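You operate a simulated robot arm through the tools that you are given. There is no shell and no other tool.

You are at the controls of a simulated robot arm. One attempt, no reset.

Task
Set the blue-dot coupon in the purple tray, wipe its seam with solvent, then brush it bright.
Fine: wet the white wipe on the brass dish, brush with the blue-band brush and put both back; leave the other coupons dirty. Set down upright: blue-band brush.

It is judged by the outcome, as a careful person would: the job done as asked, and still so three seconds after it is handed in. It fails if anything else is knocked over, pushed out of place, dropped, spilled or broken.

Robot
A 6-joint arm with a two-finger parallel gripper, fixed in place. Base frame: the origin is on the floor under the middle of its stand, x ahead of it, y to its left, z up; the work surface is at about z = 0.85. Units: m, rad, N and s.
It reaches about 1.066 m from its shoulder. Its first joint turns from -2.897 to 2.897 rad. Payload 3.91 kg.
The tool frame sits at the grasp point between the pads (the TCP): z along the fingers, y along the line on which they close. The tips reach 0.03 m beyond it. Largest opening 0.11 m; finger width 0.02, thickness 0.01; the body of the gripper, 0.048 by 0.112 m, starts 0.055 m behind the TCP.
Orientation is told as [roll, pitch, yaw] about the base's x, y, z axes, in that order, counted from this pose: with the fingers straight down and closing along the base's y, the tool's x points along the base's -x, its y along +y and its z along -z.

Tools
- The arm moves only by the tool servo_tool. Its argument "plan" is a list of rows, each an object (a shift or turn left out is 0, a gripper value left out holds the last) with "slide": the shift along the tool's x, y, z in m, a list of three; "dr": the turn, a rotation vector about the tool's x, y, z in rad, a list of three; "hand": the gripper command, from -1 (shut) to 1 (fully open), values between in proportion. In form: [{"slide": [x, y, z], "dr": [rx, ry, rz], "hand": hand}, ...]. A call has 1 to 20 rows; each row shifts and turns the commanded pose from where the row before left it, along the tool's axes as they then stand. A row lasts 0.2 s, in which the tool goes at most 0.05 m and 0.15 rad; a call with a longer step from one row to the next is refused whole, and so is a gripper value outside its range. Where a pose cannot be reached the arm comes as near as it can. A force on the tool above 90 N (or 10 N above the force at the start of the call, whichever is more), or a blocked arm, ends the call early, and 0.2 s more pass. Each finger travels about 0.153 m/s and halts on what it meets, pressing with about 44 N; the grip force reading is that of the motor and also rises with nothing between the fingers. The clock runs only during rows and for 0.2 s after the last one: add rows that do not move to give the fingers time. The reply holds the time, the measured pose of the TCP, the force on the tool along the base axes, the opening and the grip force, in the units named above and with some noise, with the torque about the TCP (base axes, N m) and any sound that the robot's microphone picked up, and new pictures: "views" is both (left out), scene, wrist or none.
- Cameras (640 x 400 px; columns grow to the right, rows downward): "scene" is fixed at [0.2211, 0.6485, 1.4541]; the picture's right is [-0.57, -0.82, 0.00], its down [-0.46, 0.31, -0.83] and it looks along [0.69, -0.47, -0.55] (base axes); focal length 346 px, centre (320, 200). "wrist" rides on the gripper at [0.072, 0.017, -0.103] in the tool frame; the picture's right is [-0.23, 0.97, 0.00], its down [-0.76, -0.18, -0.62] and it looks along [-0.61, -0.14, 0.78] (tool axes); focal length 222 px, centre (320, 200). There is no depth. A picture from a camera that has moved, and an enlarged one, comes with that camera's place and axes in the base frame and with its lens.
- zoom(camera, box): a new picture of the part [left, top, right, bottom] of that camera's present view, enlarged. No time passes.
- sign_off(): hands the job in; it is judged then, once.

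Places have to be worked out from the pictures, the camera data and where the tool is seen. Open the gripper and draw the arm clear of the work before you hand the job in, unless the task says otherwise.

The tools are called after "Request:" by a JSON object that holds its "op" and its "data". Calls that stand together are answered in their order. servo_tool: Moves the arm, as the interface text tells. Its arguments: {"type":"object","properties":{"plan":{"type":"array"},"views":{"type":"string","enum":["both","scene","wrist","none"]}},"required":["plan"]} The other tools are called the same way: zoom (camera, box) takes an enlarged picture of a part of a camera's view; sign_off () hands the job in.

At the start:

```text
t: 0.0
eef_pos: [0.448, 0.0951, 1.1884]
tcp_rot: [-0.001, -0.001, 0.001]
wrist_force: [0.8, -0.2, 0.4]
ft_torque: [0.01, -0.03, 0.0]
gripper_width: 0.1101
finger_force: 0.0
```

scene: 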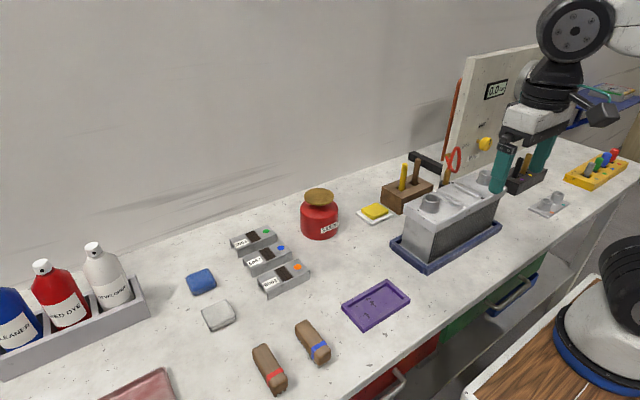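
wrist: 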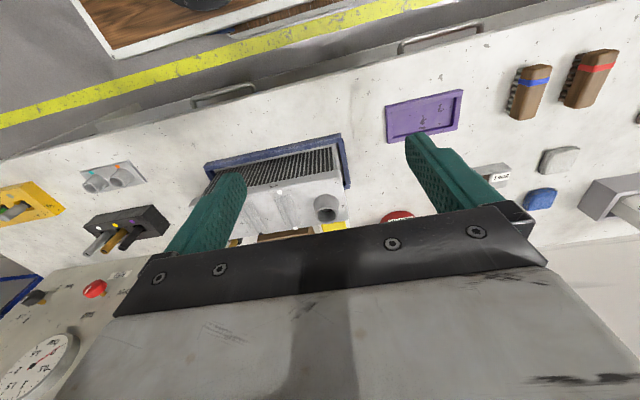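

I'll begin by looking closely at the scene to identify the coupons, wipes, brushes, tray and brass dish.

Request:
{"op": "zoom", "data": {"camera": "scene", "box": [180, 180, 420, 330]}}

Request:
{"op": "zoom", "data": {"camera": "scene", "box": [180, 270, 420, 400]}}

Request:
{"op": "zoom", "data": {"camera": "scene", "box": [340, 100, 640, 290]}}

Request:
{"op": "zoom", "data": {"camera": "wrist", "box": [360, 30, 640, 230]}}

```text
2.67 times, centred on (300, 255) of scene
camera zoom: at [0.2211, 0.6485, 1.4541], right [-0.57, -0.82, 0.0], down [-0.46, 0.31, -0.83], along [0.69, -0.47, -0.55], focal length 923 px, centre (373, 53)
```

zoom: 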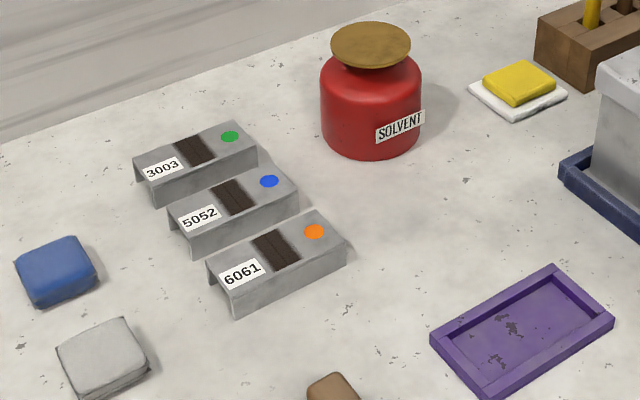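

```text
2.67 times, centred on (300, 335) of scene
camera zoom: at [0.2211, 0.6485, 1.4541], right [-0.57, -0.82, 0.0], down [-0.46, 0.31, -0.83], along [0.69, -0.47, -0.55], focal length 923 px, centre (373, -160)
```

zoom: 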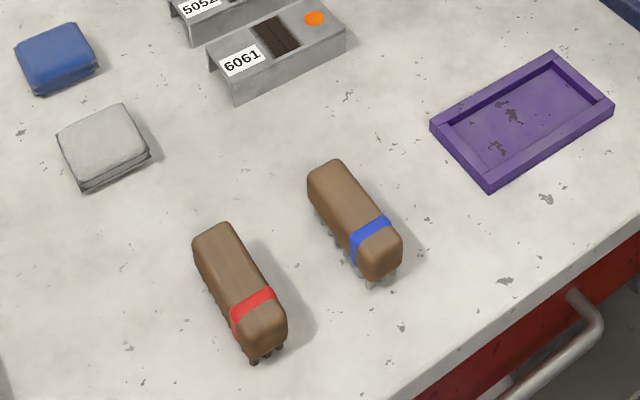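

```text
2.11 times, centred on (490, 195) of scene
camera zoom: at [0.2211, 0.6485, 1.4541], right [-0.57, -0.82, 0.0], down [-0.46, 0.31, -0.83], along [0.69, -0.47, -0.55], focal length 728 px, centre (-38, 210)
```

zoom: 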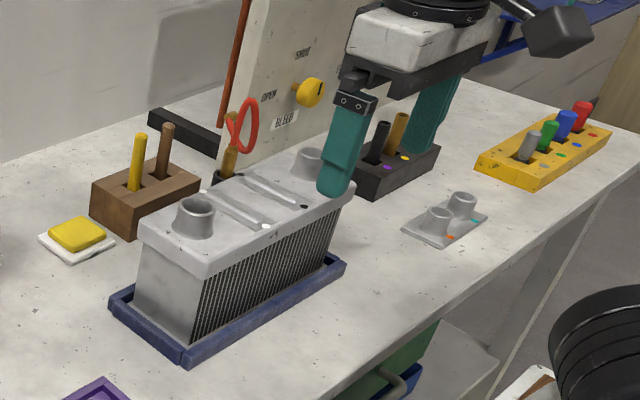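

```text
2.00 times, centred on (500, 130) of wrist
camera zoom: at [0.3757, 0.1121, 1.2922], right [0.23, 0.97, 0.0], down [0.76, -0.18, 0.62], along [0.61, -0.14, -0.78], focal length 444 px, centre (-40, 340)
```

zoom: 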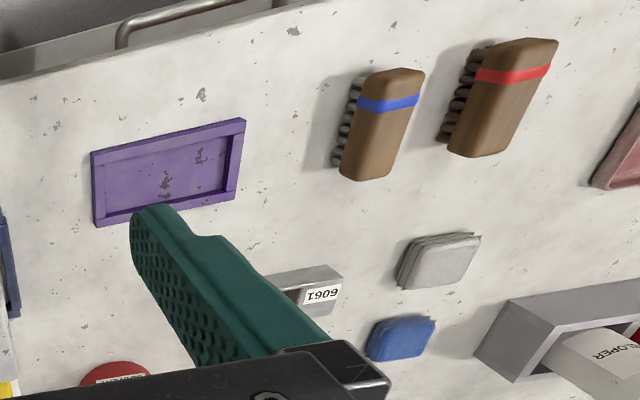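

The blue-dot coupon (5052) is about 0.11 × 0.04 × 0.03 m, centred near (0.81, 0.395) with its long side along y. The tray is centred near (0.558, 0.270), the white wipe near (0.724, 0.555), the brass dish near (0.855, 0.215, 0.952) and the blue brush near (0.55, 0.436). I'll go high above the coupon for a better look.

Request:
{"op": "servo_tool", "data": {"plan": [{"slide": [-0.035, 0.03, 0]}, {"slide": [-0.035, 0.03, 0]}, {"slide": [-0.035, 0.03, 0]}, {"slide": [-0.035, 0.03, 0]}, {"slide": [-0.035, 0.03, 0]}, {"slide": [-0.035, 0.03, 0.01]}, {"slide": [-0.035, 0.03, 0.01]}, {"slide": [-0.035, 0.03, 0.01]}, {"slide": [-0.035, 0.03, 0.01]}, {"slide": [-0.035, 0.03, 0.01]}, {}, {}]}}

```text
t: 2.6
eef_pos: [0.7973, 0.3946, 1.1381]
tcp_rot: [0.0, 0.0, 0.0]
wrist_force: [1.2, -0.5, 0.3]
ft_torque: [0.0, -0.01, 0.02]
gripper_width: 0.1098
finger_force: 0.2
camera wrist: at [0.7256, 0.4124, 1.2421], right [0.23, 0.97, 0.0], down [0.76, -0.18, 0.62], along [0.61, -0.14, -0.78], focal length 222 px, centre (320, 200)
```

scene: 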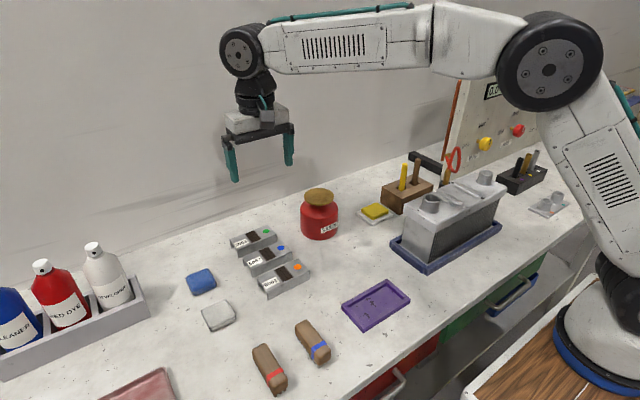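
wrist: 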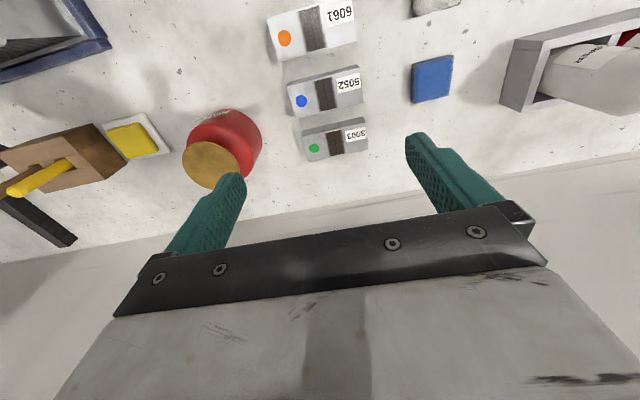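

The wrist view agrees: coupon 5052's seam is near (0.81, 0.40). Now I turn the tool a quarter turn so the fingers close along x, across the coupon's short side.

Request:
{"op": "servo_tool", "data": {"plan": [{"dr": [0, 0, 0.1428]}, {"dr": [0, 0, 0.1428]}, {"dr": [0, 0, 0.1428]}, {"dr": [0, 0, 0.1428]}, {"dr": [0, 0, 0.1428]}, {"dr": [0, 0, 0.1428]}, {"dr": [0, 0, 0.1428]}, {"dr": [0, 0, 0.1428]}, {"dr": [0, 0, 0.1428]}, {"dr": [0, 0, 0.1428]}, {"dr": [0, 0, 0.1428]}, {}, {}]}}

```text
t: 5.4
eef_pos: [0.7976, 0.394, 1.1378]
tcp_rot: [0.0, -0.001, -1.57]
wrist_force: [0.5, -0.2, -0.2]
ft_torque: [-0.04, 0.02, -0.04]
gripper_width: 0.11
finger_force: 0.1
camera wrist: at [0.8152, 0.4681, 1.2421], right [0.97, -0.23, 0.0], down [-0.18, -0.76, 0.62], along [-0.14, -0.61, -0.78], focal length 222 px, centre (320, 200)
```

scene: 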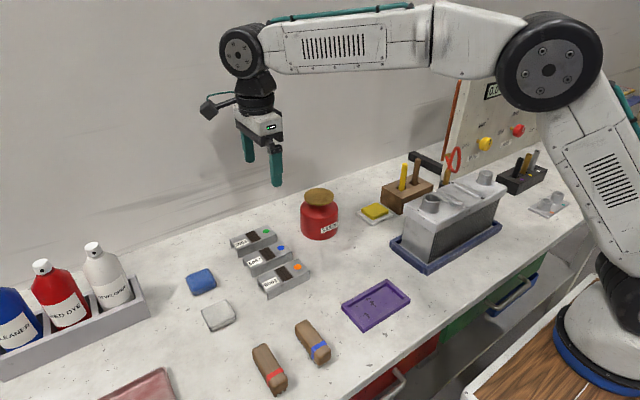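
wrist: 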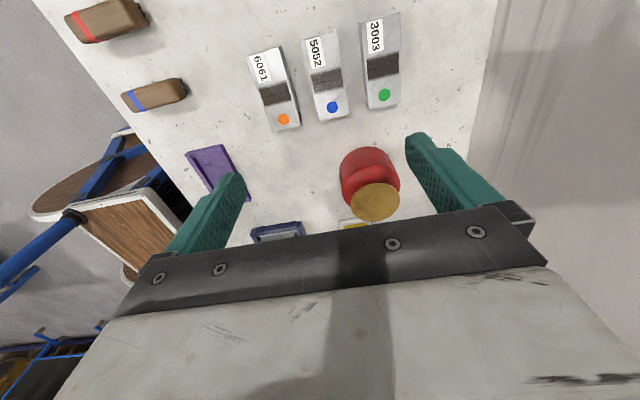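

Rotation is good; tool x is now base +y and tool y is base +x. I'll zoom to measure the coupon's edges precisely.

Request:
{"op": "zoom", "data": {"camera": "wrist", "box": [230, 0, 430, 140]}}

```text
2.86 times, centred on (330, 70) of wrist
camera zoom: at [0.8152, 0.4681, 1.2421], right [0.97, -0.23, 0.0], down [-0.18, -0.76, 0.62], along [-0.14, -0.61, -0.78], focal length 635 px, centre (291, 571)
```

zoom: 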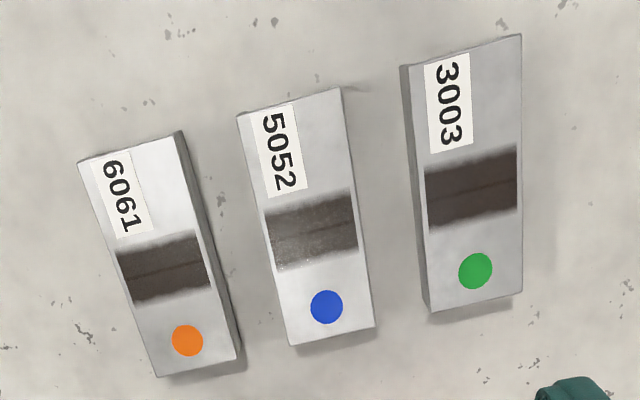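

Request:
{"op": "zoom", "data": {"camera": "scene", "box": [330, 270, 420, 340]}}

Request:
{"op": "zoom", "data": {"camera": "scene", "box": [225, 215, 315, 305]}}

Request:
{"op": "zoom", "data": {"camera": "scene", "box": [285, 180, 355, 245]}}

```text
5.71 times, centred on (375, 305) of scene
camera zoom: at [0.2211, 0.6485, 1.4541], right [-0.57, -0.82, 0.0], down [-0.46, 0.31, -0.83], along [0.69, -0.47, -0.55], focal length 1977 px, centre (6, -400)
```

zoom: 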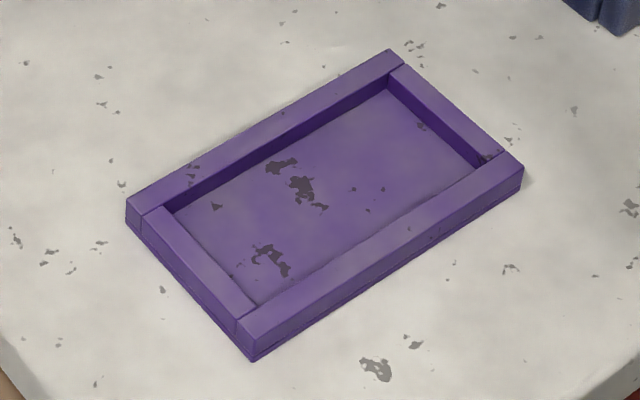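

```text
4.44 times, centred on (270, 260) of scene
camera zoom: at [0.2211, 0.6485, 1.4541], right [-0.57, -0.82, 0.0], down [-0.46, 0.31, -0.83], along [0.69, -0.47, -0.55], focal length 1538 px, centre (542, -67)
```

zoom: 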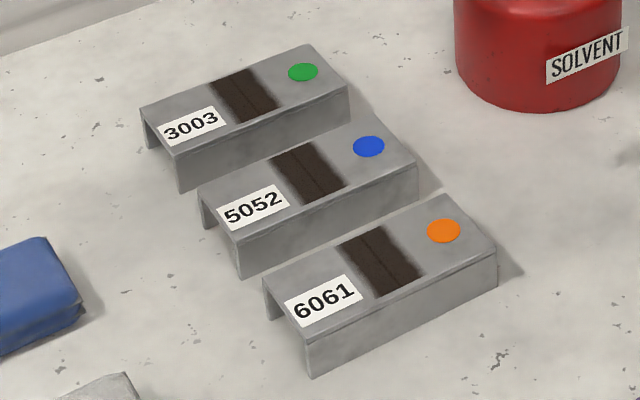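

```text
6.15 times, centred on (320, 212) of scene
camera zoom: at [0.2211, 0.6485, 1.4541], right [-0.57, -0.82, 0.0], down [-0.46, 0.31, -0.83], along [0.69, -0.47, -0.55], focal length 2129 px, centre (320, 123)
```

zoom: 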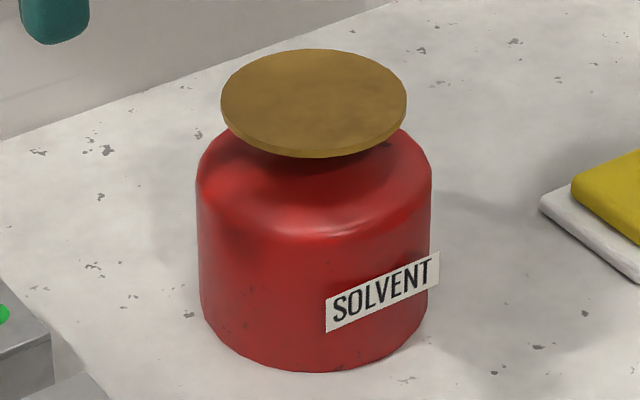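

The tray's inside and the coupon look close in size (coupon about 0.11 × 0.048 × 0.025). Before I grasp, I'll take a closer overhead look at the tray to measure the pocket.

Request:
{"op": "servo_tool", "data": {"plan": [{"slide": [-0.0177, -0.0396, 0.0147]}, {"slide": [-0.0177, -0.0396, 0.0147]}, {"slide": [-0.0177, -0.0396, 0.0147]}, {"slide": [-0.0177, -0.0396, 0.0147]}, {"slide": [-0.0177, -0.0396, 0.0147]}, {"slide": [-0.0177, -0.0396, 0.0147]}, {}, {}]}}

```text
t: 7.2
eef_pos: [0.5593, 0.2881, 1.0513]
tcp_rot: [0.001, 0.0, -1.569]
wrist_force: [-0.1, -0.1, 0.7]
ft_torque: [0.01, 0.0, -0.01]
gripper_width: 0.11
finger_force: 0.2
camera wrist: at [0.5772, 0.3621, 1.1551], right [0.97, -0.23, 0.0], down [-0.18, -0.76, 0.62], along [-0.14, -0.61, -0.78], focal length 222 px, centre (320, 200)
```

scene: 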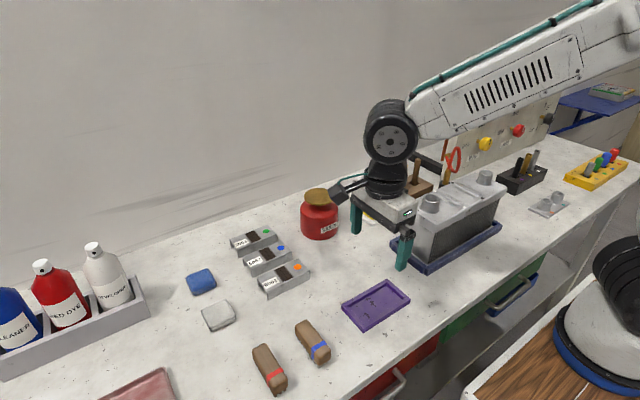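
wrist: 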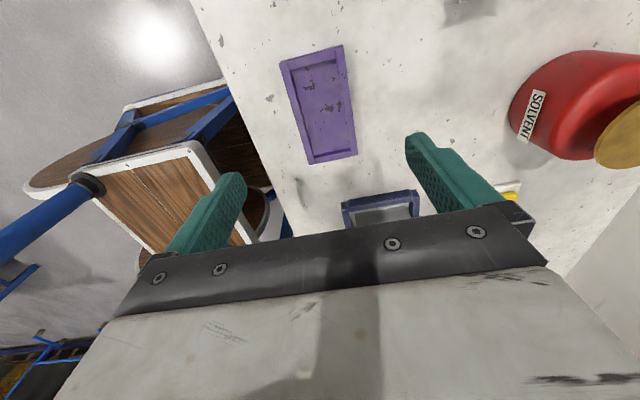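

Request:
{"op": "zoom", "data": {"camera": "wrist", "box": [265, 35, 375, 175]}}

```text
2.86 times, centred on (320, 105) of wrist
camera zoom: at [0.5772, 0.3621, 1.1551], right [0.97, -0.23, 0.0], down [-0.18, -0.76, 0.62], along [-0.14, -0.61, -0.78], focal length 635 px, centre (320, 471)
```

zoom: 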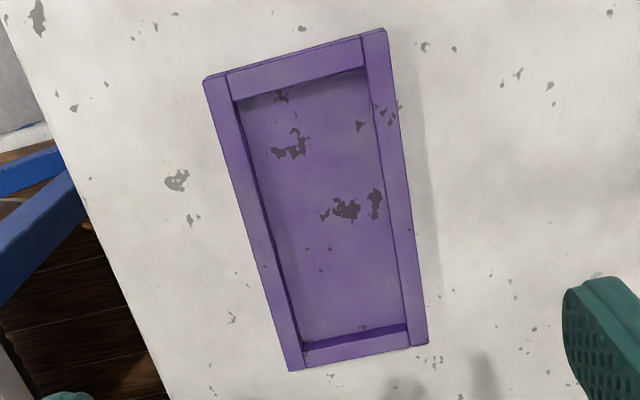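

The pocket measures about 0.117 × 0.055 with its centre near (0.560, 0.269), so the coupon fits with roughly 3 mm to spare per side. Going back over the coupon, part-closing the fingers to about 0.068, and checking alignment from lower.

Request:
{"op": "servo_tool", "data": {"plan": [{"slide": [0.0185, 0.0418, 0.0], "hand": 0.25}, {"slide": [0.0185, 0.0418, 0.0]}, {"slide": [0.0185, 0.0418, 0.0]}, {"slide": [0.0185, 0.0418, 0.0]}, {"slide": [0.0185, 0.0418, 0.0]}, {"slide": [0.0185, 0.0418, 0.0]}, {"slide": [0, 0, 0.04]}, {"slide": [0, 0, 0.04]}, {}, {}]}}

Request:
{"op": "zoom", "data": {"camera": "wrist", "box": [220, 40, 420, 220]}}

```text
t: 9.4
eef_pos: [0.8123, 0.4029, 0.9713]
tcp_rot: [0.001, 0.001, -1.572]
wrist_force: [-0.6, 0.5, 0.2]
ft_torque: [0.0, -0.05, -0.01]
gripper_width: 0.0687
finger_force: 0.1
camera wrist: at [0.8291, 0.4756, 1.0745], right [0.97, -0.23, 0.0], down [-0.18, -0.76, 0.62], along [-0.14, -0.61, -0.78], focal length 222 px, centre (320, 200)
```

scene: 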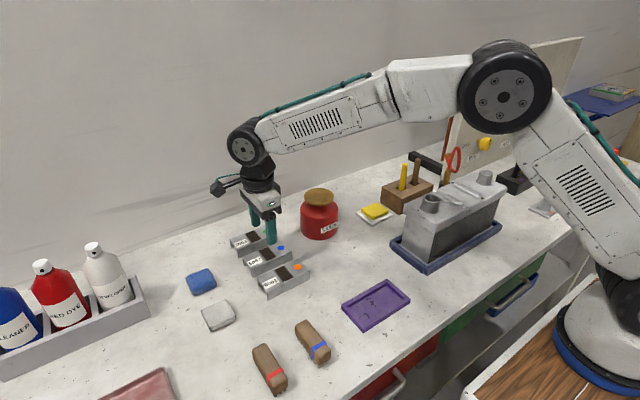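
wrist: 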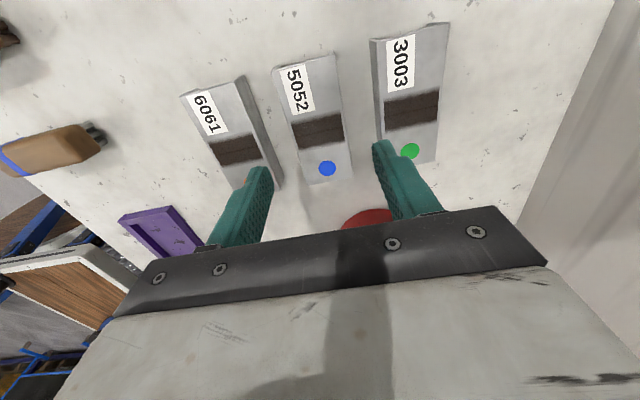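

```text
2.22 times, centred on (320, 130) of wrist
camera zoom: at [0.8291, 0.4756, 1.0745], right [0.97, -0.23, 0.0], down [-0.18, -0.76, 0.62], along [-0.14, -0.61, -0.78], focal length 494 px, centre (320, 356)
```

zoom: 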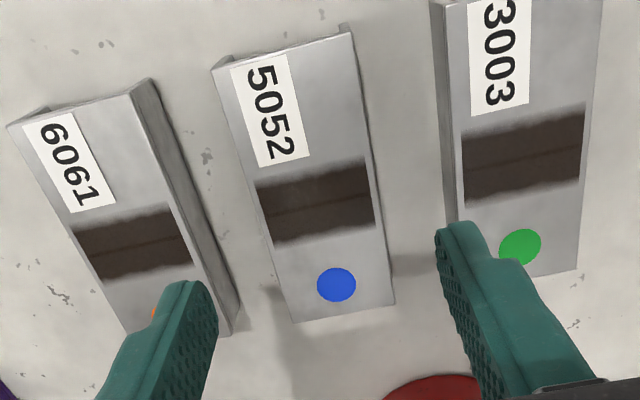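

The coupon is at about (0.810, 0.400), with roughly 1 cm gaps around the fingertips. I descend to TCP z of about 0.892 (tips at 0.862, so they stay above the tray rim later) and close.

Request:
{"op": "servo_tool", "data": {"plan": [{"slide": [-0.0029, -0.0022, 0.025]}, {"slide": [0, 0, 0.025]}, {"slide": [0, 0, 0.02]}, {"slide": [0, 0, 0.0093]}, {}, {}]}}

Request:
{"op": "zoom", "data": {"camera": "scene", "box": [215, 190, 335, 300]}}

Request:
{"op": "zoom", "data": {"camera": "wrist", "box": [180, 40, 480, 240]}}

```text
t: 10.8
eef_pos: [0.8096, 0.3953, 0.8913]
tcp_rot: [0.0, 0.001, -1.57]
wrist_force: [-1.2, 0.1, -0.7]
ft_torque: [0.01, -0.05, 0.01]
gripper_width: 0.069
finger_force: 0.0
camera wrist: at [0.8262, 0.4689, 0.9953], right [0.97, -0.23, 0.0], down [-0.18, -0.76, 0.62], along [-0.14, -0.61, -0.78], focal length 222 px, centre (320, 200)
```

scene: 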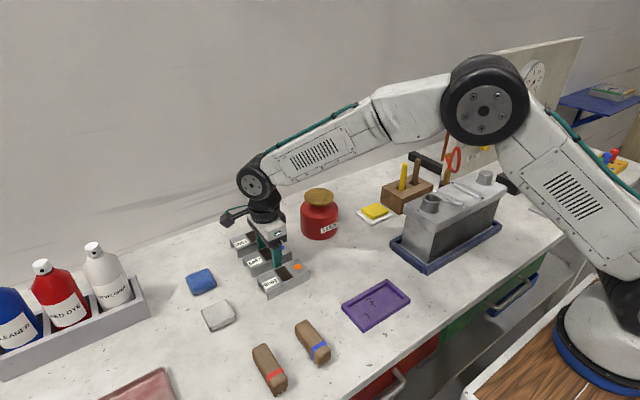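
wrist: 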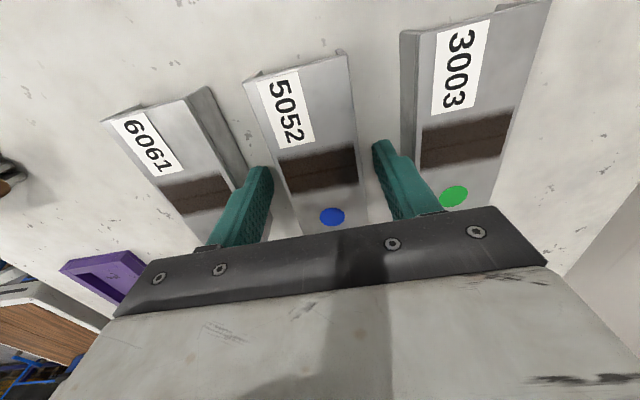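

```text
3.64 times, centred on (275, 245) of scene
camera zoom: at [0.2211, 0.6485, 1.4541], right [-0.57, -0.82, 0.0], down [-0.46, 0.31, -0.83], along [0.69, -0.47, -0.55], focal length 1258 px, centre (484, 36)
```

zoom: 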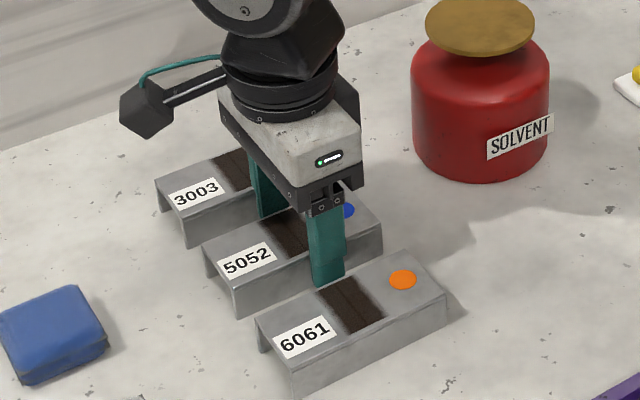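

```text
2.00 times, centred on (330, 140) of wrist
camera zoom: at [0.8262, 0.4689, 0.9953], right [0.97, -0.23, 0.0], down [-0.18, -0.76, 0.62], along [-0.14, -0.61, -0.78], focal length 444 px, centre (300, 320)
```

zoom: 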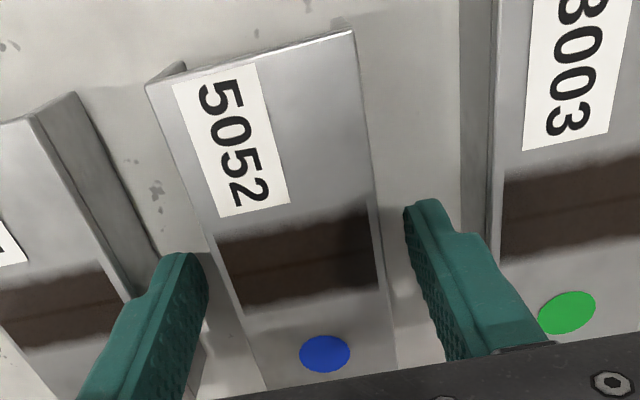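

The fingers straddle the coupon cleanly. I nudge 4 mm toward +y to centre on the coupon and close the gripper.

Request:
{"op": "servo_tool", "data": {"plan": [{"slide": [0.004, 0.0005, 0]}, {}, {"hand": -1}, {}, {}, {}], "views": "wrist"}}

```text
t: 12.2
eef_pos: [0.8086, 0.3999, 0.8919]
tcp_rot: [0.0, 0.0, -1.57]
wrist_force: [0.4, 0.5, 1.2]
ft_torque: [0.11, 0.0, -0.02]
gripper_width: 0.0496
finger_force: 43.7
camera wrist: at [0.8265, 0.4735, 0.995], right [0.97, -0.23, 0.0], down [-0.18, -0.76, 0.62], along [-0.14, -0.61, -0.78], focal length 222 px, centre (320, 200)
```

wrist: 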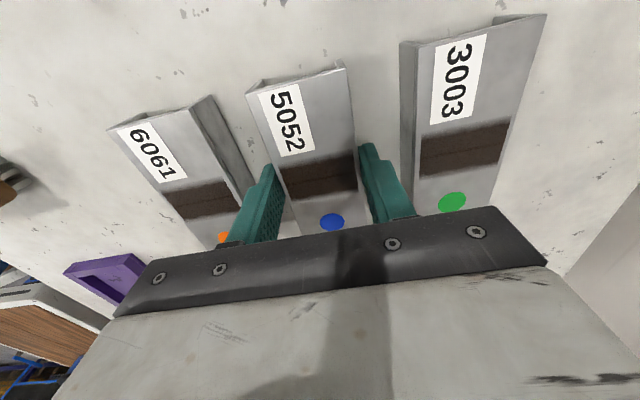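

Gripped at 0.0496 width with 43.7 N. I lift straight up and check that it is held level.

Request:
{"op": "servo_tool", "data": {"plan": [{"slide": [0, 0, -0.01]}, {"slide": [0, 0, -0.02]}, {"slide": [0, 0, -0.03]}, {"slide": [0, 0, -0.03]}, {"slide": [0, 0, -0.03]}, {}, {}]}}

Request:
{"op": "zoom", "data": {"camera": "scene", "box": [205, 170, 325, 290]}}

```text
t: 13.8
eef_pos: [0.8094, 0.4004, 1.0102]
tcp_rot: [-0.001, 0.0, -1.573]
wrist_force: [-0.1, -0.5, -1.1]
ft_torque: [-0.03, 0.01, 0.03]
gripper_width: 0.0495
finger_force: 44.0
camera wrist: at [0.8271, 0.4741, 1.1142], right [0.97, -0.23, 0.0], down [-0.18, -0.76, 0.62], along [-0.14, -0.61, -0.78], focal length 222 px, centre (320, 200)
```

scene: 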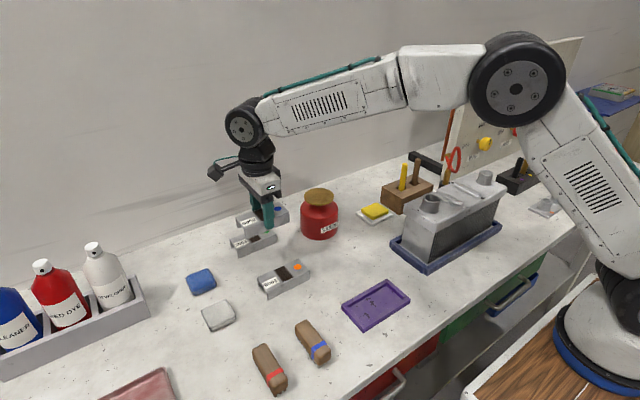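
wrist: 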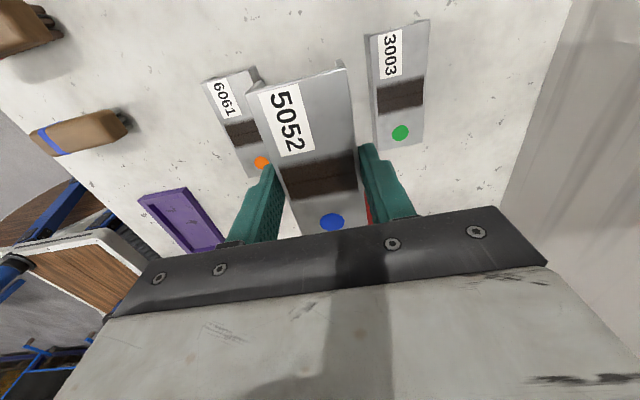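

```text
3.33 times, centred on (265, 230) of scene
camera zoom: at [0.2211, 0.6485, 1.4541], right [-0.57, -0.82, 0.0], down [-0.46, 0.31, -0.83], along [0.69, -0.47, -0.55], focal length 1153 px, centre (503, 100)
```

zoom: 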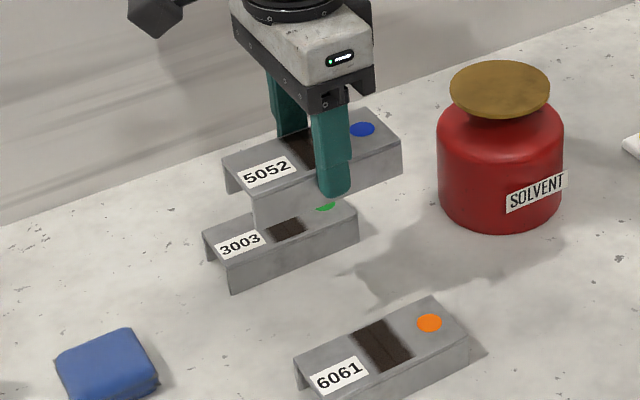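

The coupon is held level and centred. I carry it over the tray at (0.560, 0.269), staying high.

Request:
{"op": "servo_tool", "data": {"plan": [{"slide": [-0.0188, -0.03566, 0]}, {"slide": [-0.0188, -0.03566, 0]}, {"slide": [-0.0188, -0.03566, 0]}, {"slide": [-0.0188, -0.03566, 0]}, {"slide": [-0.0188, -0.03566, 0]}, {"slide": [-0.0188, -0.03566, 0]}, {"slide": [-0.0188, -0.03566, 0]}, {}, {"slide": [0, 0, 0.04]}, {"slide": [0, 0, 0.03]}, {}, {}, {}]}}

Request:
{"op": "zoom", "data": {"camera": "scene", "box": [330, 240, 430, 340]}}

Request:
{"op": "zoom", "data": {"camera": "wrist", "box": [220, 40, 420, 240]}}

```text
t: 16.6
eef_pos: [0.5597, 0.2682, 0.9401]
tcp_rot: [0.0, 0.001, -1.57]
wrist_force: [0.3, 0.6, -1.9]
ft_torque: [0.0, 0.0, -0.01]
gripper_width: 0.0495
finger_force: 44.1
camera wrist: at [0.5772, 0.3418, 1.0441], right [0.97, -0.23, 0.0], down [-0.18, -0.76, 0.62], along [-0.14, -0.61, -0.78], focal length 222 px, centre (320, 200)
```

scene: 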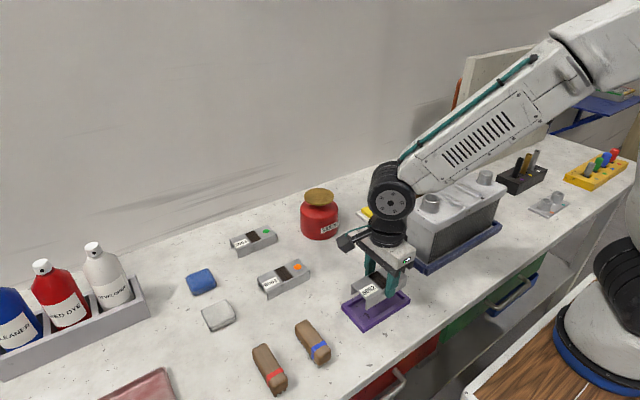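
wrist: 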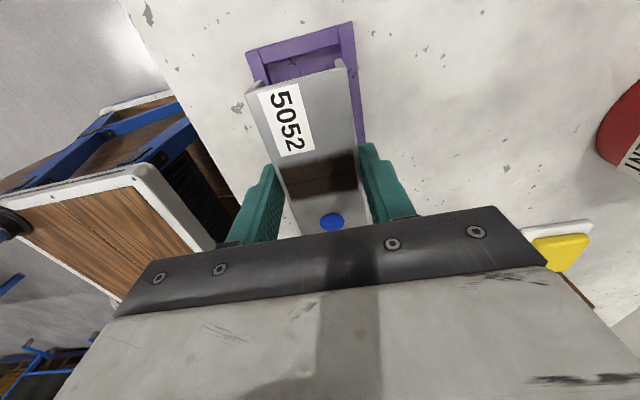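

```text
4.00 times, centred on (380, 290) of scene
camera zoom: at [0.2211, 0.6485, 1.4541], right [-0.57, -0.82, 0.0], down [-0.46, 0.31, -0.83], along [0.69, -0.47, -0.55], focal length 1384 px, centre (80, -160)
```

zoom: 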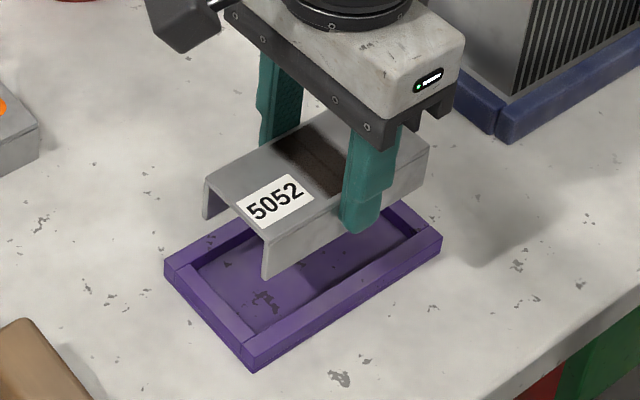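

```text
2.00 times, centred on (320, 140) of wrist
camera zoom: at [0.5772, 0.3418, 1.0441], right [0.97, -0.23, 0.0], down [-0.18, -0.76, 0.62], along [-0.14, -0.61, -0.78], focal length 444 px, centre (320, 320)
```

zoom: 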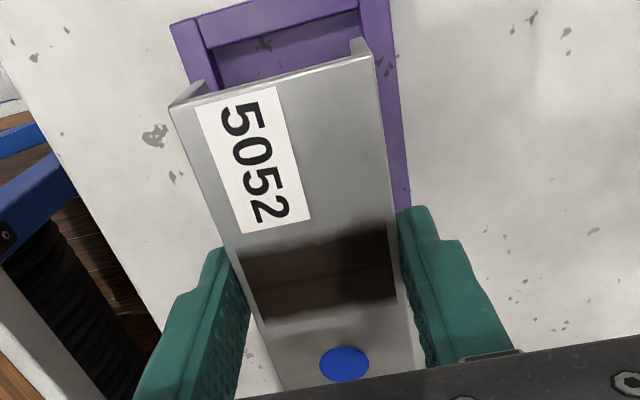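

The coupon's edges are within the pocket by about 3 mm on each side (x 0.535–0.585, y 0.213–0.323). I lower it gently toward the tray floor.

Request:
{"op": "servo_tool", "data": {"plan": [{"slide": [0, 0, 0.02]}, {"slide": [0, 0, 0.015]}, {"slide": [0, 0, 0.005]}, {"slide": [0, 0, 0.002]}, {"slide": [0, 0, 0.001]}, {"slide": [0, 0, 0.001]}, {}, {}]}}

Request:
{"op": "zoom", "data": {"camera": "wrist", "box": [220, 40, 420, 240]}}

Request:
{"op": "zoom", "data": {"camera": "scene", "box": [330, 250, 430, 340]}}

```text
t: 18.4
eef_pos: [0.5601, 0.2676, 0.8963]
tcp_rot: [0.0, 0.0, -1.57]
wrist_force: [0.2, -0.6, -2.2]
ft_torque: [-0.02, 0.02, -0.03]
gripper_width: 0.0495
finger_force: 43.7
camera wrist: at [0.577, 0.3421, 1.0007], right [0.97, -0.23, 0.0], down [-0.18, -0.76, 0.62], along [-0.14, -0.61, -0.78], focal length 222 px, centre (320, 200)
```

scene: 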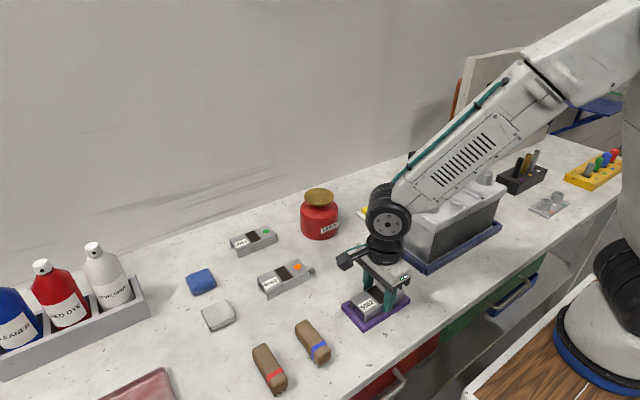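
wrist: 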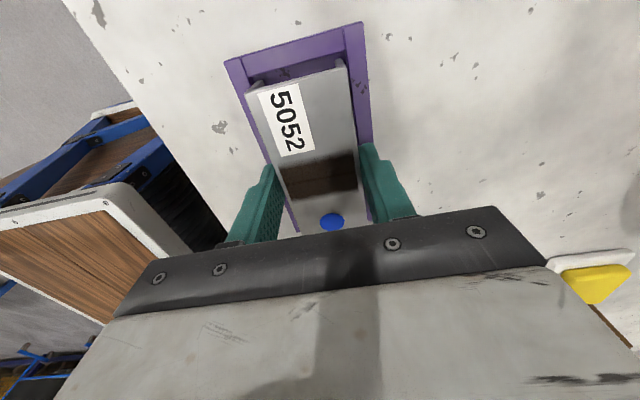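

```text
2.00 times, centred on (320, 140) of wrist
camera zoom: at [0.577, 0.3421, 1.0007], right [0.97, -0.23, 0.0], down [-0.18, -0.76, 0.62], along [-0.14, -0.61, -0.78], focal length 444 px, centre (320, 320)
```

zoom: 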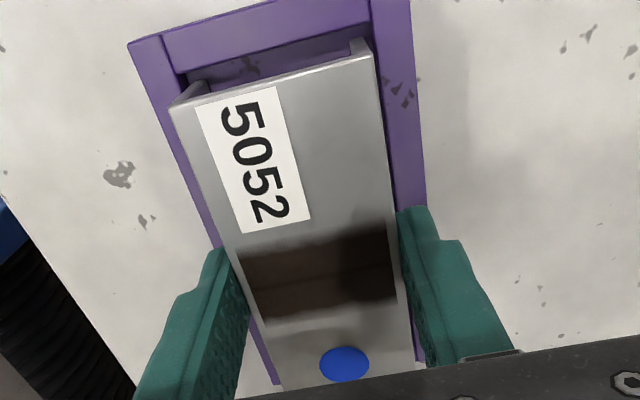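

```text
4.44 times, centred on (380, 295) of scene
camera zoom: at [0.2211, 0.6485, 1.4541], right [-0.57, -0.82, 0.0], down [-0.46, 0.31, -0.83], along [0.69, -0.47, -0.55], focal length 1538 px, centre (53, -222)
```

zoom: 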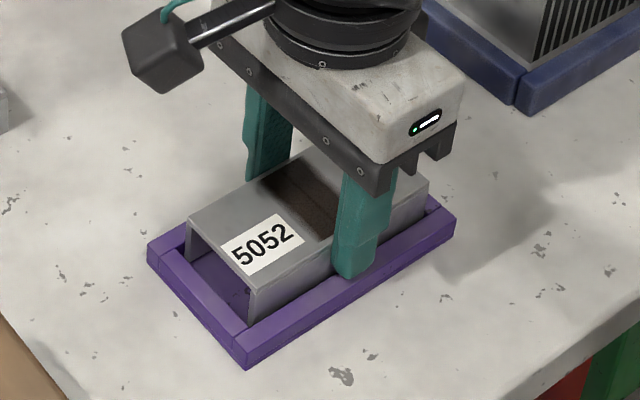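

It is entering the pocket cleanly with no contact yet. I continue in 1 mm steps until it touches.

Request:
{"op": "servo_tool", "data": {"plan": [{"slide": [0, 0, 0.001]}, {"slide": [0, 0, 0.001]}, {}, {}], "views": "none"}}

```text
t: 19.4
eef_pos: [0.5597, 0.2689, 0.8949]
tcp_rot: [0.001, -0.001, -1.573]
wrist_force: [-0.3, -0.3, -0.9]
ft_torque: [0.05, -0.03, 0.0]
gripper_width: 0.0495
finger_force: 44.2
```

Request:
{"op": "servo_tool", "data": {"plan": [{"slide": [0, 0, 0.001]}, {}, {}], "views": "none"}}

```text
t: 20.2
eef_pos: [0.5585, 0.2688, 0.8942]
tcp_rot: [0.002, 0.002, -1.571]
wrist_force: [4.0, 0.6, 20.8]
ft_torque: [-0.89, 0.16, 0.13]
gripper_width: 0.0496
finger_force: 44.1
```

Contact at about 21 N: the coupon is on the tray floor. I back off half a millimetre, open a little, and rise straight up.

Request:
{"op": "servo_tool", "data": {"plan": [{"slide": [0, 0, -0.0006]}, {}, {"hand": 0.1}, {}, {}], "views": "both"}}

Request:
{"op": "zoom", "data": {"camera": "scene", "box": [330, 250, 430, 340]}}

```text
t: 21.4
eef_pos: [0.5591, 0.2675, 0.8943]
tcp_rot: [0.0, 0.0, -1.57]
wrist_force: [-0.5, 0.6, 0.3]
ft_torque: [0.01, -0.01, 0.04]
gripper_width: 0.0605
finger_force: 0.0
camera wrist: at [0.5772, 0.3415, 0.998], right [0.97, -0.23, 0.0], down [-0.18, -0.76, 0.62], along [-0.14, -0.61, -0.78], focal length 222 px, centre (320, 200)
```

scene: 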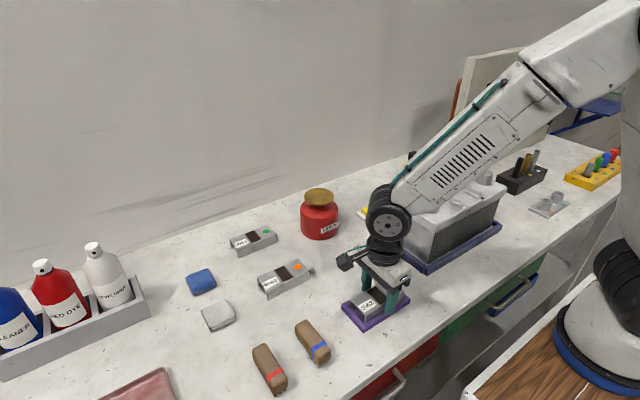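
wrist: 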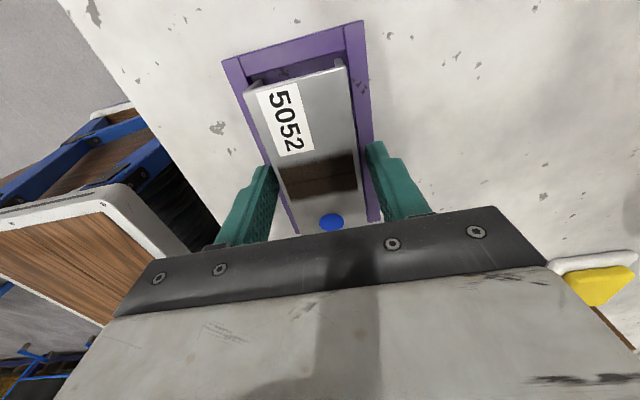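

```text
4.44 times, centred on (380, 295) of scene
camera zoom: at [0.2211, 0.6485, 1.4541], right [-0.57, -0.82, 0.0], down [-0.46, 0.31, -0.83], along [0.69, -0.47, -0.55], focal length 1538 px, centre (53, -222)
```

zoom: 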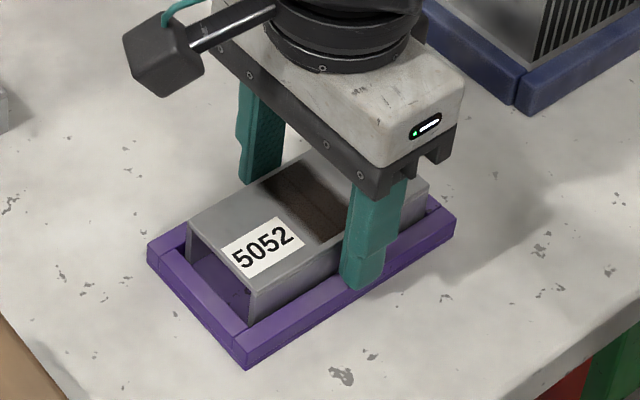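

The coupon sits freely in the tray. I rise, open the gripper wider and go above the white wipe for a close look.

Request:
{"op": "servo_tool", "data": {"plan": [{"slide": [0, 0, -0.02]}, {"slide": [0, 0, -0.04]}, {"slide": [0, 0, -0.045]}, {"slide": [0, 0, -0.045], "hand": 0.6}, {"slide": [0.036, 0.0206, 0]}, {"slide": [0.036, 0.0206, 0]}, {"slide": [0.036, 0.0206, 0]}, {"slide": [0.036, 0.0206, 0]}, {"slide": [0.036, 0.0206, 0]}, {"slide": [0.036, 0.0206, 0]}, {"slide": [0.036, 0.0206, 0]}, {"slide": [0.036, 0.0206, 0]}, {"slide": [0, 0, 0.04]}, {}, {}, {}]}}

Request:
{"op": "zoom", "data": {"camera": "wrist", "box": [240, 40, 420, 200]}}

Request:
{"op": "zoom", "data": {"camera": "scene", "box": [170, 250, 260, 350]}}

Request:
{"op": "zoom", "data": {"camera": "scene", "box": [330, 260, 420, 340]}}

```text
t: 24.8
eef_pos: [0.7233, 0.5563, 1.0043]
tcp_rot: [0.0, 0.0, -1.571]
wrist_force: [-0.4, 0.6, -0.6]
ft_torque: [0.01, 0.01, 0.02]
gripper_width: 0.0883
finger_force: 0.0
camera wrist: at [0.7413, 0.6295, 1.1086], right [0.97, -0.23, 0.0], down [-0.18, -0.76, 0.62], along [-0.14, -0.61, -0.78], focal length 222 px, centre (320, 200)
```

scene: 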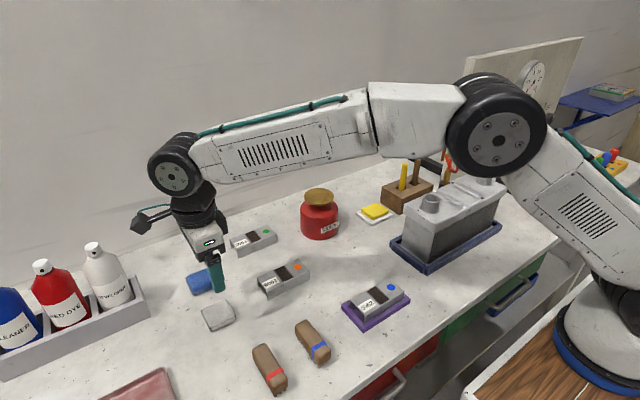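
wrist: 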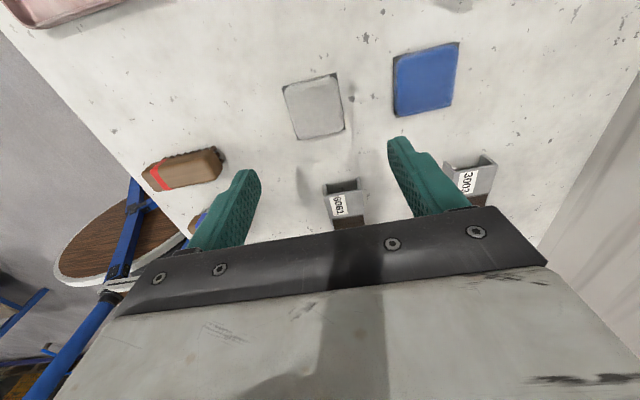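

```text
2.50 times, centred on (330, 120) of wrist
camera zoom: at [0.7413, 0.6295, 1.1086], right [0.97, -0.23, 0.0], down [-0.18, -0.76, 0.62], along [-0.14, -0.61, -0.78], focal length 555 px, centre (295, 400)
```

zoom: 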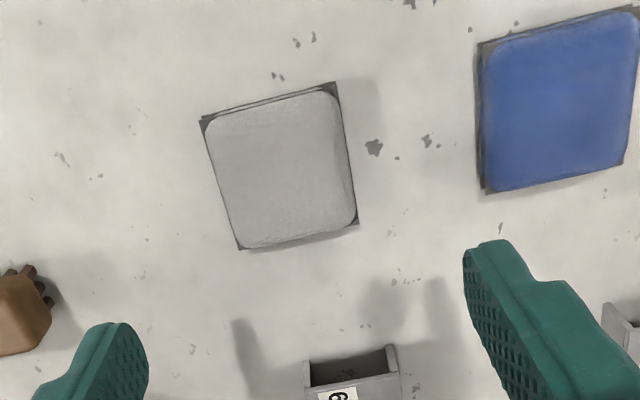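

```text
4.00 times, centred on (215, 300) of scene
camera zoom: at [0.2211, 0.6485, 1.4541], right [-0.57, -0.82, 0.0], down [-0.46, 0.31, -0.83], along [0.69, -0.47, -0.55], focal length 1384 px, centre (740, -200)
```

zoom: 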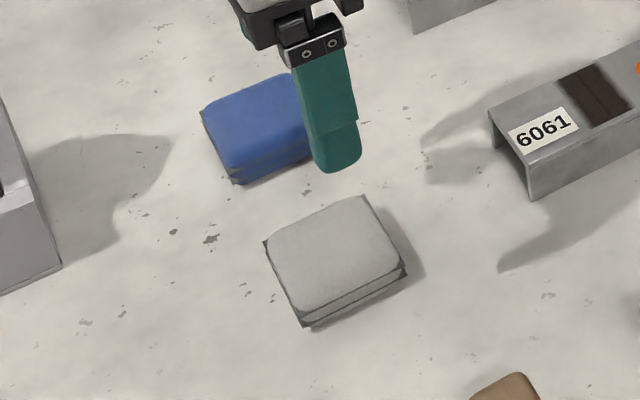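

```text
5.00 times, centred on (375, 300) of scene
camera zoom: at [0.2211, 0.6485, 1.4541], right [-0.57, -0.82, 0.0], down [-0.46, 0.31, -0.83], along [0.69, -0.47, -0.55], focal length 1730 px, centre (45, -300)
```

zoom: 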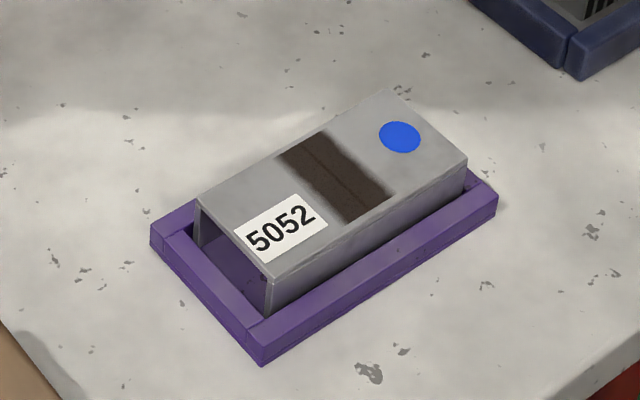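

The wipe is about 0.056 square, thin (about 14 mm), near (0.720, 0.558). I descend partway to fix its position more precisely.

Request:
{"op": "servo_tool", "data": {"plan": [{"slide": [0.0, -0.003, 0.03]}, {"slide": [0, 0, 0.03]}, {"slide": [0, 0, 0.014]}, {}, {}, {}]}}

Request:
{"op": "zoom", "data": {"camera": "wrist", "box": [210, 60, 430, 230]}}

Request:
{"op": "zoom", "data": {"camera": "scene", "box": [180, 240, 260, 340]}}

```text
t: 26.2
eef_pos: [0.7209, 0.5569, 0.9291]
tcp_rot: [0.001, 0.001, -1.572]
wrist_force: [-0.9, 0.3, -0.2]
ft_torque: [-0.01, -0.01, 0.05]
gripper_width: 0.0882
finger_force: 0.0
camera wrist: at [0.7384, 0.63, 1.0336], right [0.97, -0.23, 0.0], down [-0.18, -0.76, 0.62], along [-0.14, -0.61, -0.78], focal length 222 px, centre (320, 200)
```

scene: 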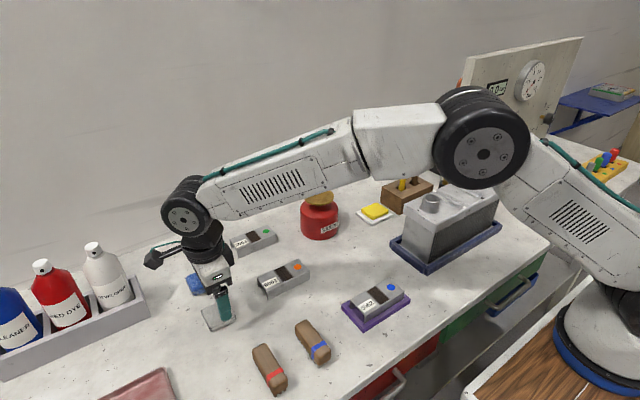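
wrist: 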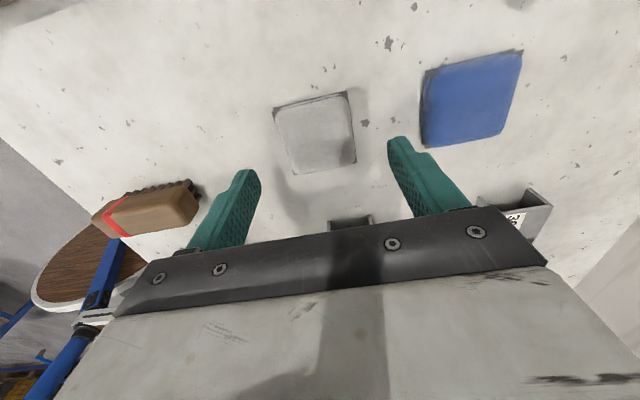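

```text
2.35 times, centred on (320, 145) of wrist
camera zoom: at [0.7384, 0.63, 1.0336], right [0.97, -0.23, 0.0], down [-0.18, -0.76, 0.62], along [-0.14, -0.61, -0.78], focal length 523 px, centre (320, 329)
```

zoom: 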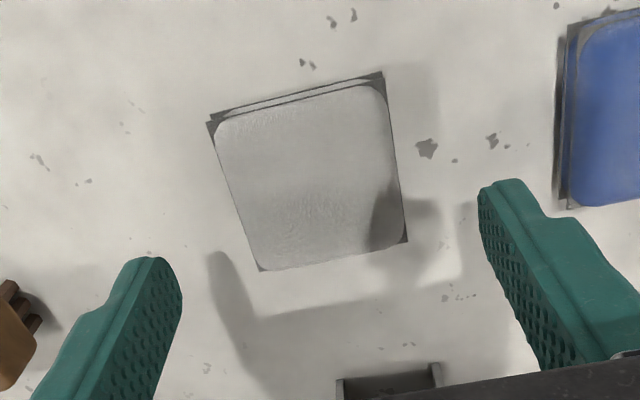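

```text
4.00 times, centred on (220, 290) of scene
camera zoom: at [0.2211, 0.6485, 1.4541], right [-0.57, -0.82, 0.0], down [-0.46, 0.31, -0.83], along [0.69, -0.47, -0.55], focal length 1384 px, centre (720, -160)
```

zoom: 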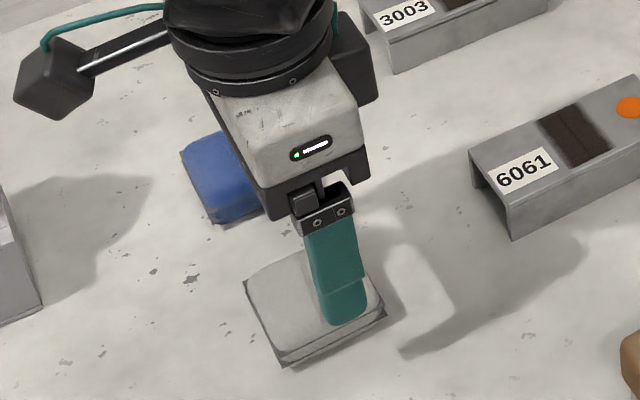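

Request:
{"op": "zoom", "data": {"camera": "scene", "box": [195, 295, 245, 340]}}

Request:
{"op": "zoom", "data": {"camera": "wrist", "box": [260, 80, 370, 180]}}

```text
8.89 times, centred on (220, 318) of scene
camera zoom: at [0.2211, 0.6485, 1.4541], right [-0.57, -0.82, 0.0], down [-0.46, 0.31, -0.83], along [0.69, -0.47, -0.55], focal length 3076 px, centre (1209, -844)
```

zoom: 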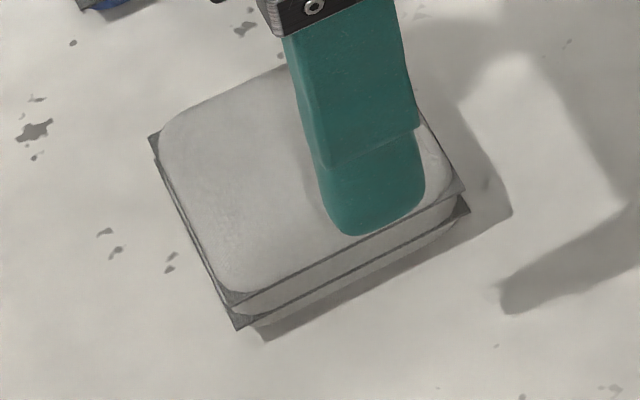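

```text
4.00 times, centred on (315, 130) of wrist
camera zoom: at [0.7384, 0.63, 1.0336], right [0.97, -0.23, 0.0], down [-0.18, -0.76, 0.62], along [-0.14, -0.61, -0.78], focal length 888 px, centre (340, 480)
```

zoom: 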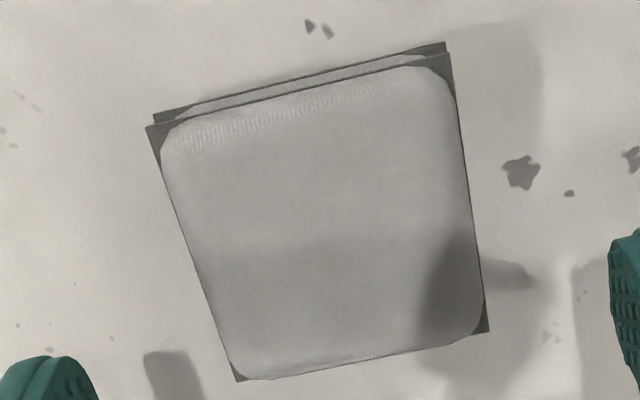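

The wipe has two layers and is about 0.022 thick, centred near (0.720, 0.561) and 0.055 square. I descend so the tips sit about 10 mm above the table, leaving the pad protruding below, then close.

Request:
{"op": "servo_tool", "data": {"plan": [{"slide": [0.0038, -0.0008, 0.015]}, {"slide": [0, 0, 0.015]}, {"slide": [0, 0, 0.009]}, {}, {}, {"hand": 0.2}, {}, {"hand": -1}, {}, {}, {}]}}

Request:
{"op": "zoom", "data": {"camera": "wrist", "box": [210, 60, 430, 230]}}

Request:
{"op": "zoom", "data": {"camera": "scene", "box": [180, 280, 260, 340]}}

```text
t: 28.6
eef_pos: [0.7206, 0.5607, 0.892]
tcp_rot: [0.0, 0.0, -1.571]
wrist_force: [0.1, 0.0, -0.6]
ft_torque: [-0.01, -0.02, 0.03]
gripper_width: 0.0534
finger_force: 44.1
camera wrist: at [0.7378, 0.634, 0.9957], right [0.97, -0.23, 0.0], down [-0.18, -0.76, 0.62], along [-0.14, -0.61, -0.78], focal length 222 px, centre (320, 200)
```

scene: 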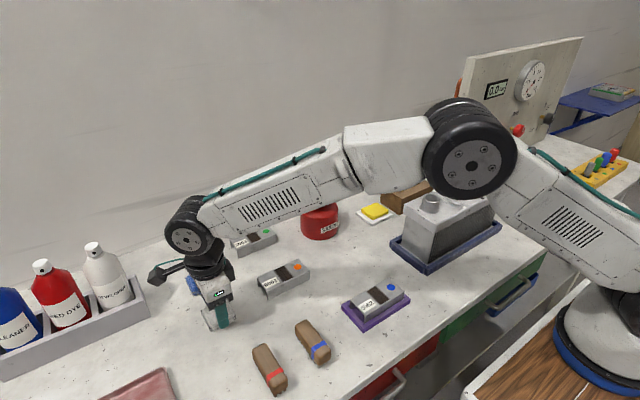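
wrist: 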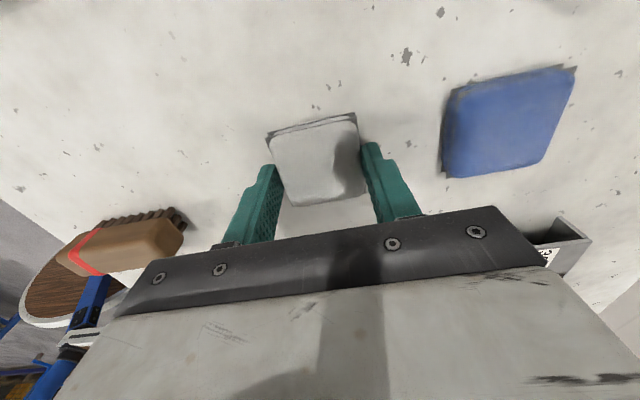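

```text
2.35 times, centred on (320, 145) of wrist
camera zoom: at [0.7378, 0.634, 0.9957], right [0.97, -0.23, 0.0], down [-0.18, -0.76, 0.62], along [-0.14, -0.61, -0.78], focal length 523 px, centre (320, 329)
```

zoom: 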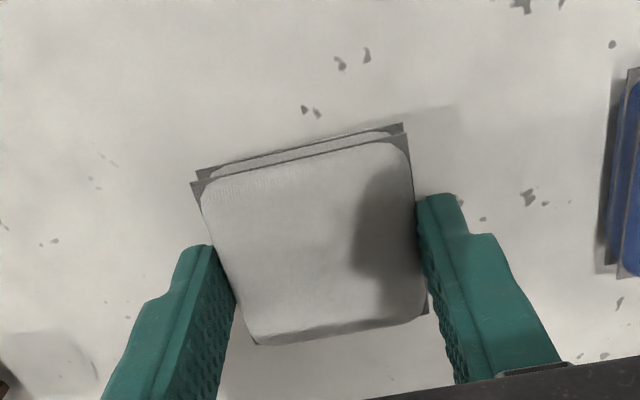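

```text
6.67 times, centred on (220, 310) of scene
camera zoom: at [0.2211, 0.6485, 1.4541], right [-0.57, -0.82, 0.0], down [-0.46, 0.31, -0.83], along [0.69, -0.47, -0.55], focal length 2307 px, centre (987, -533)
```

zoom: 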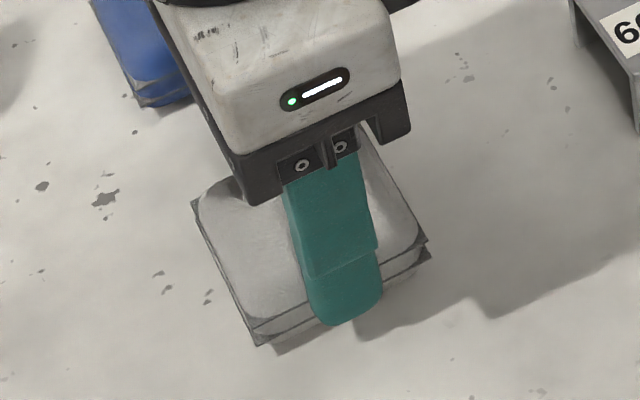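

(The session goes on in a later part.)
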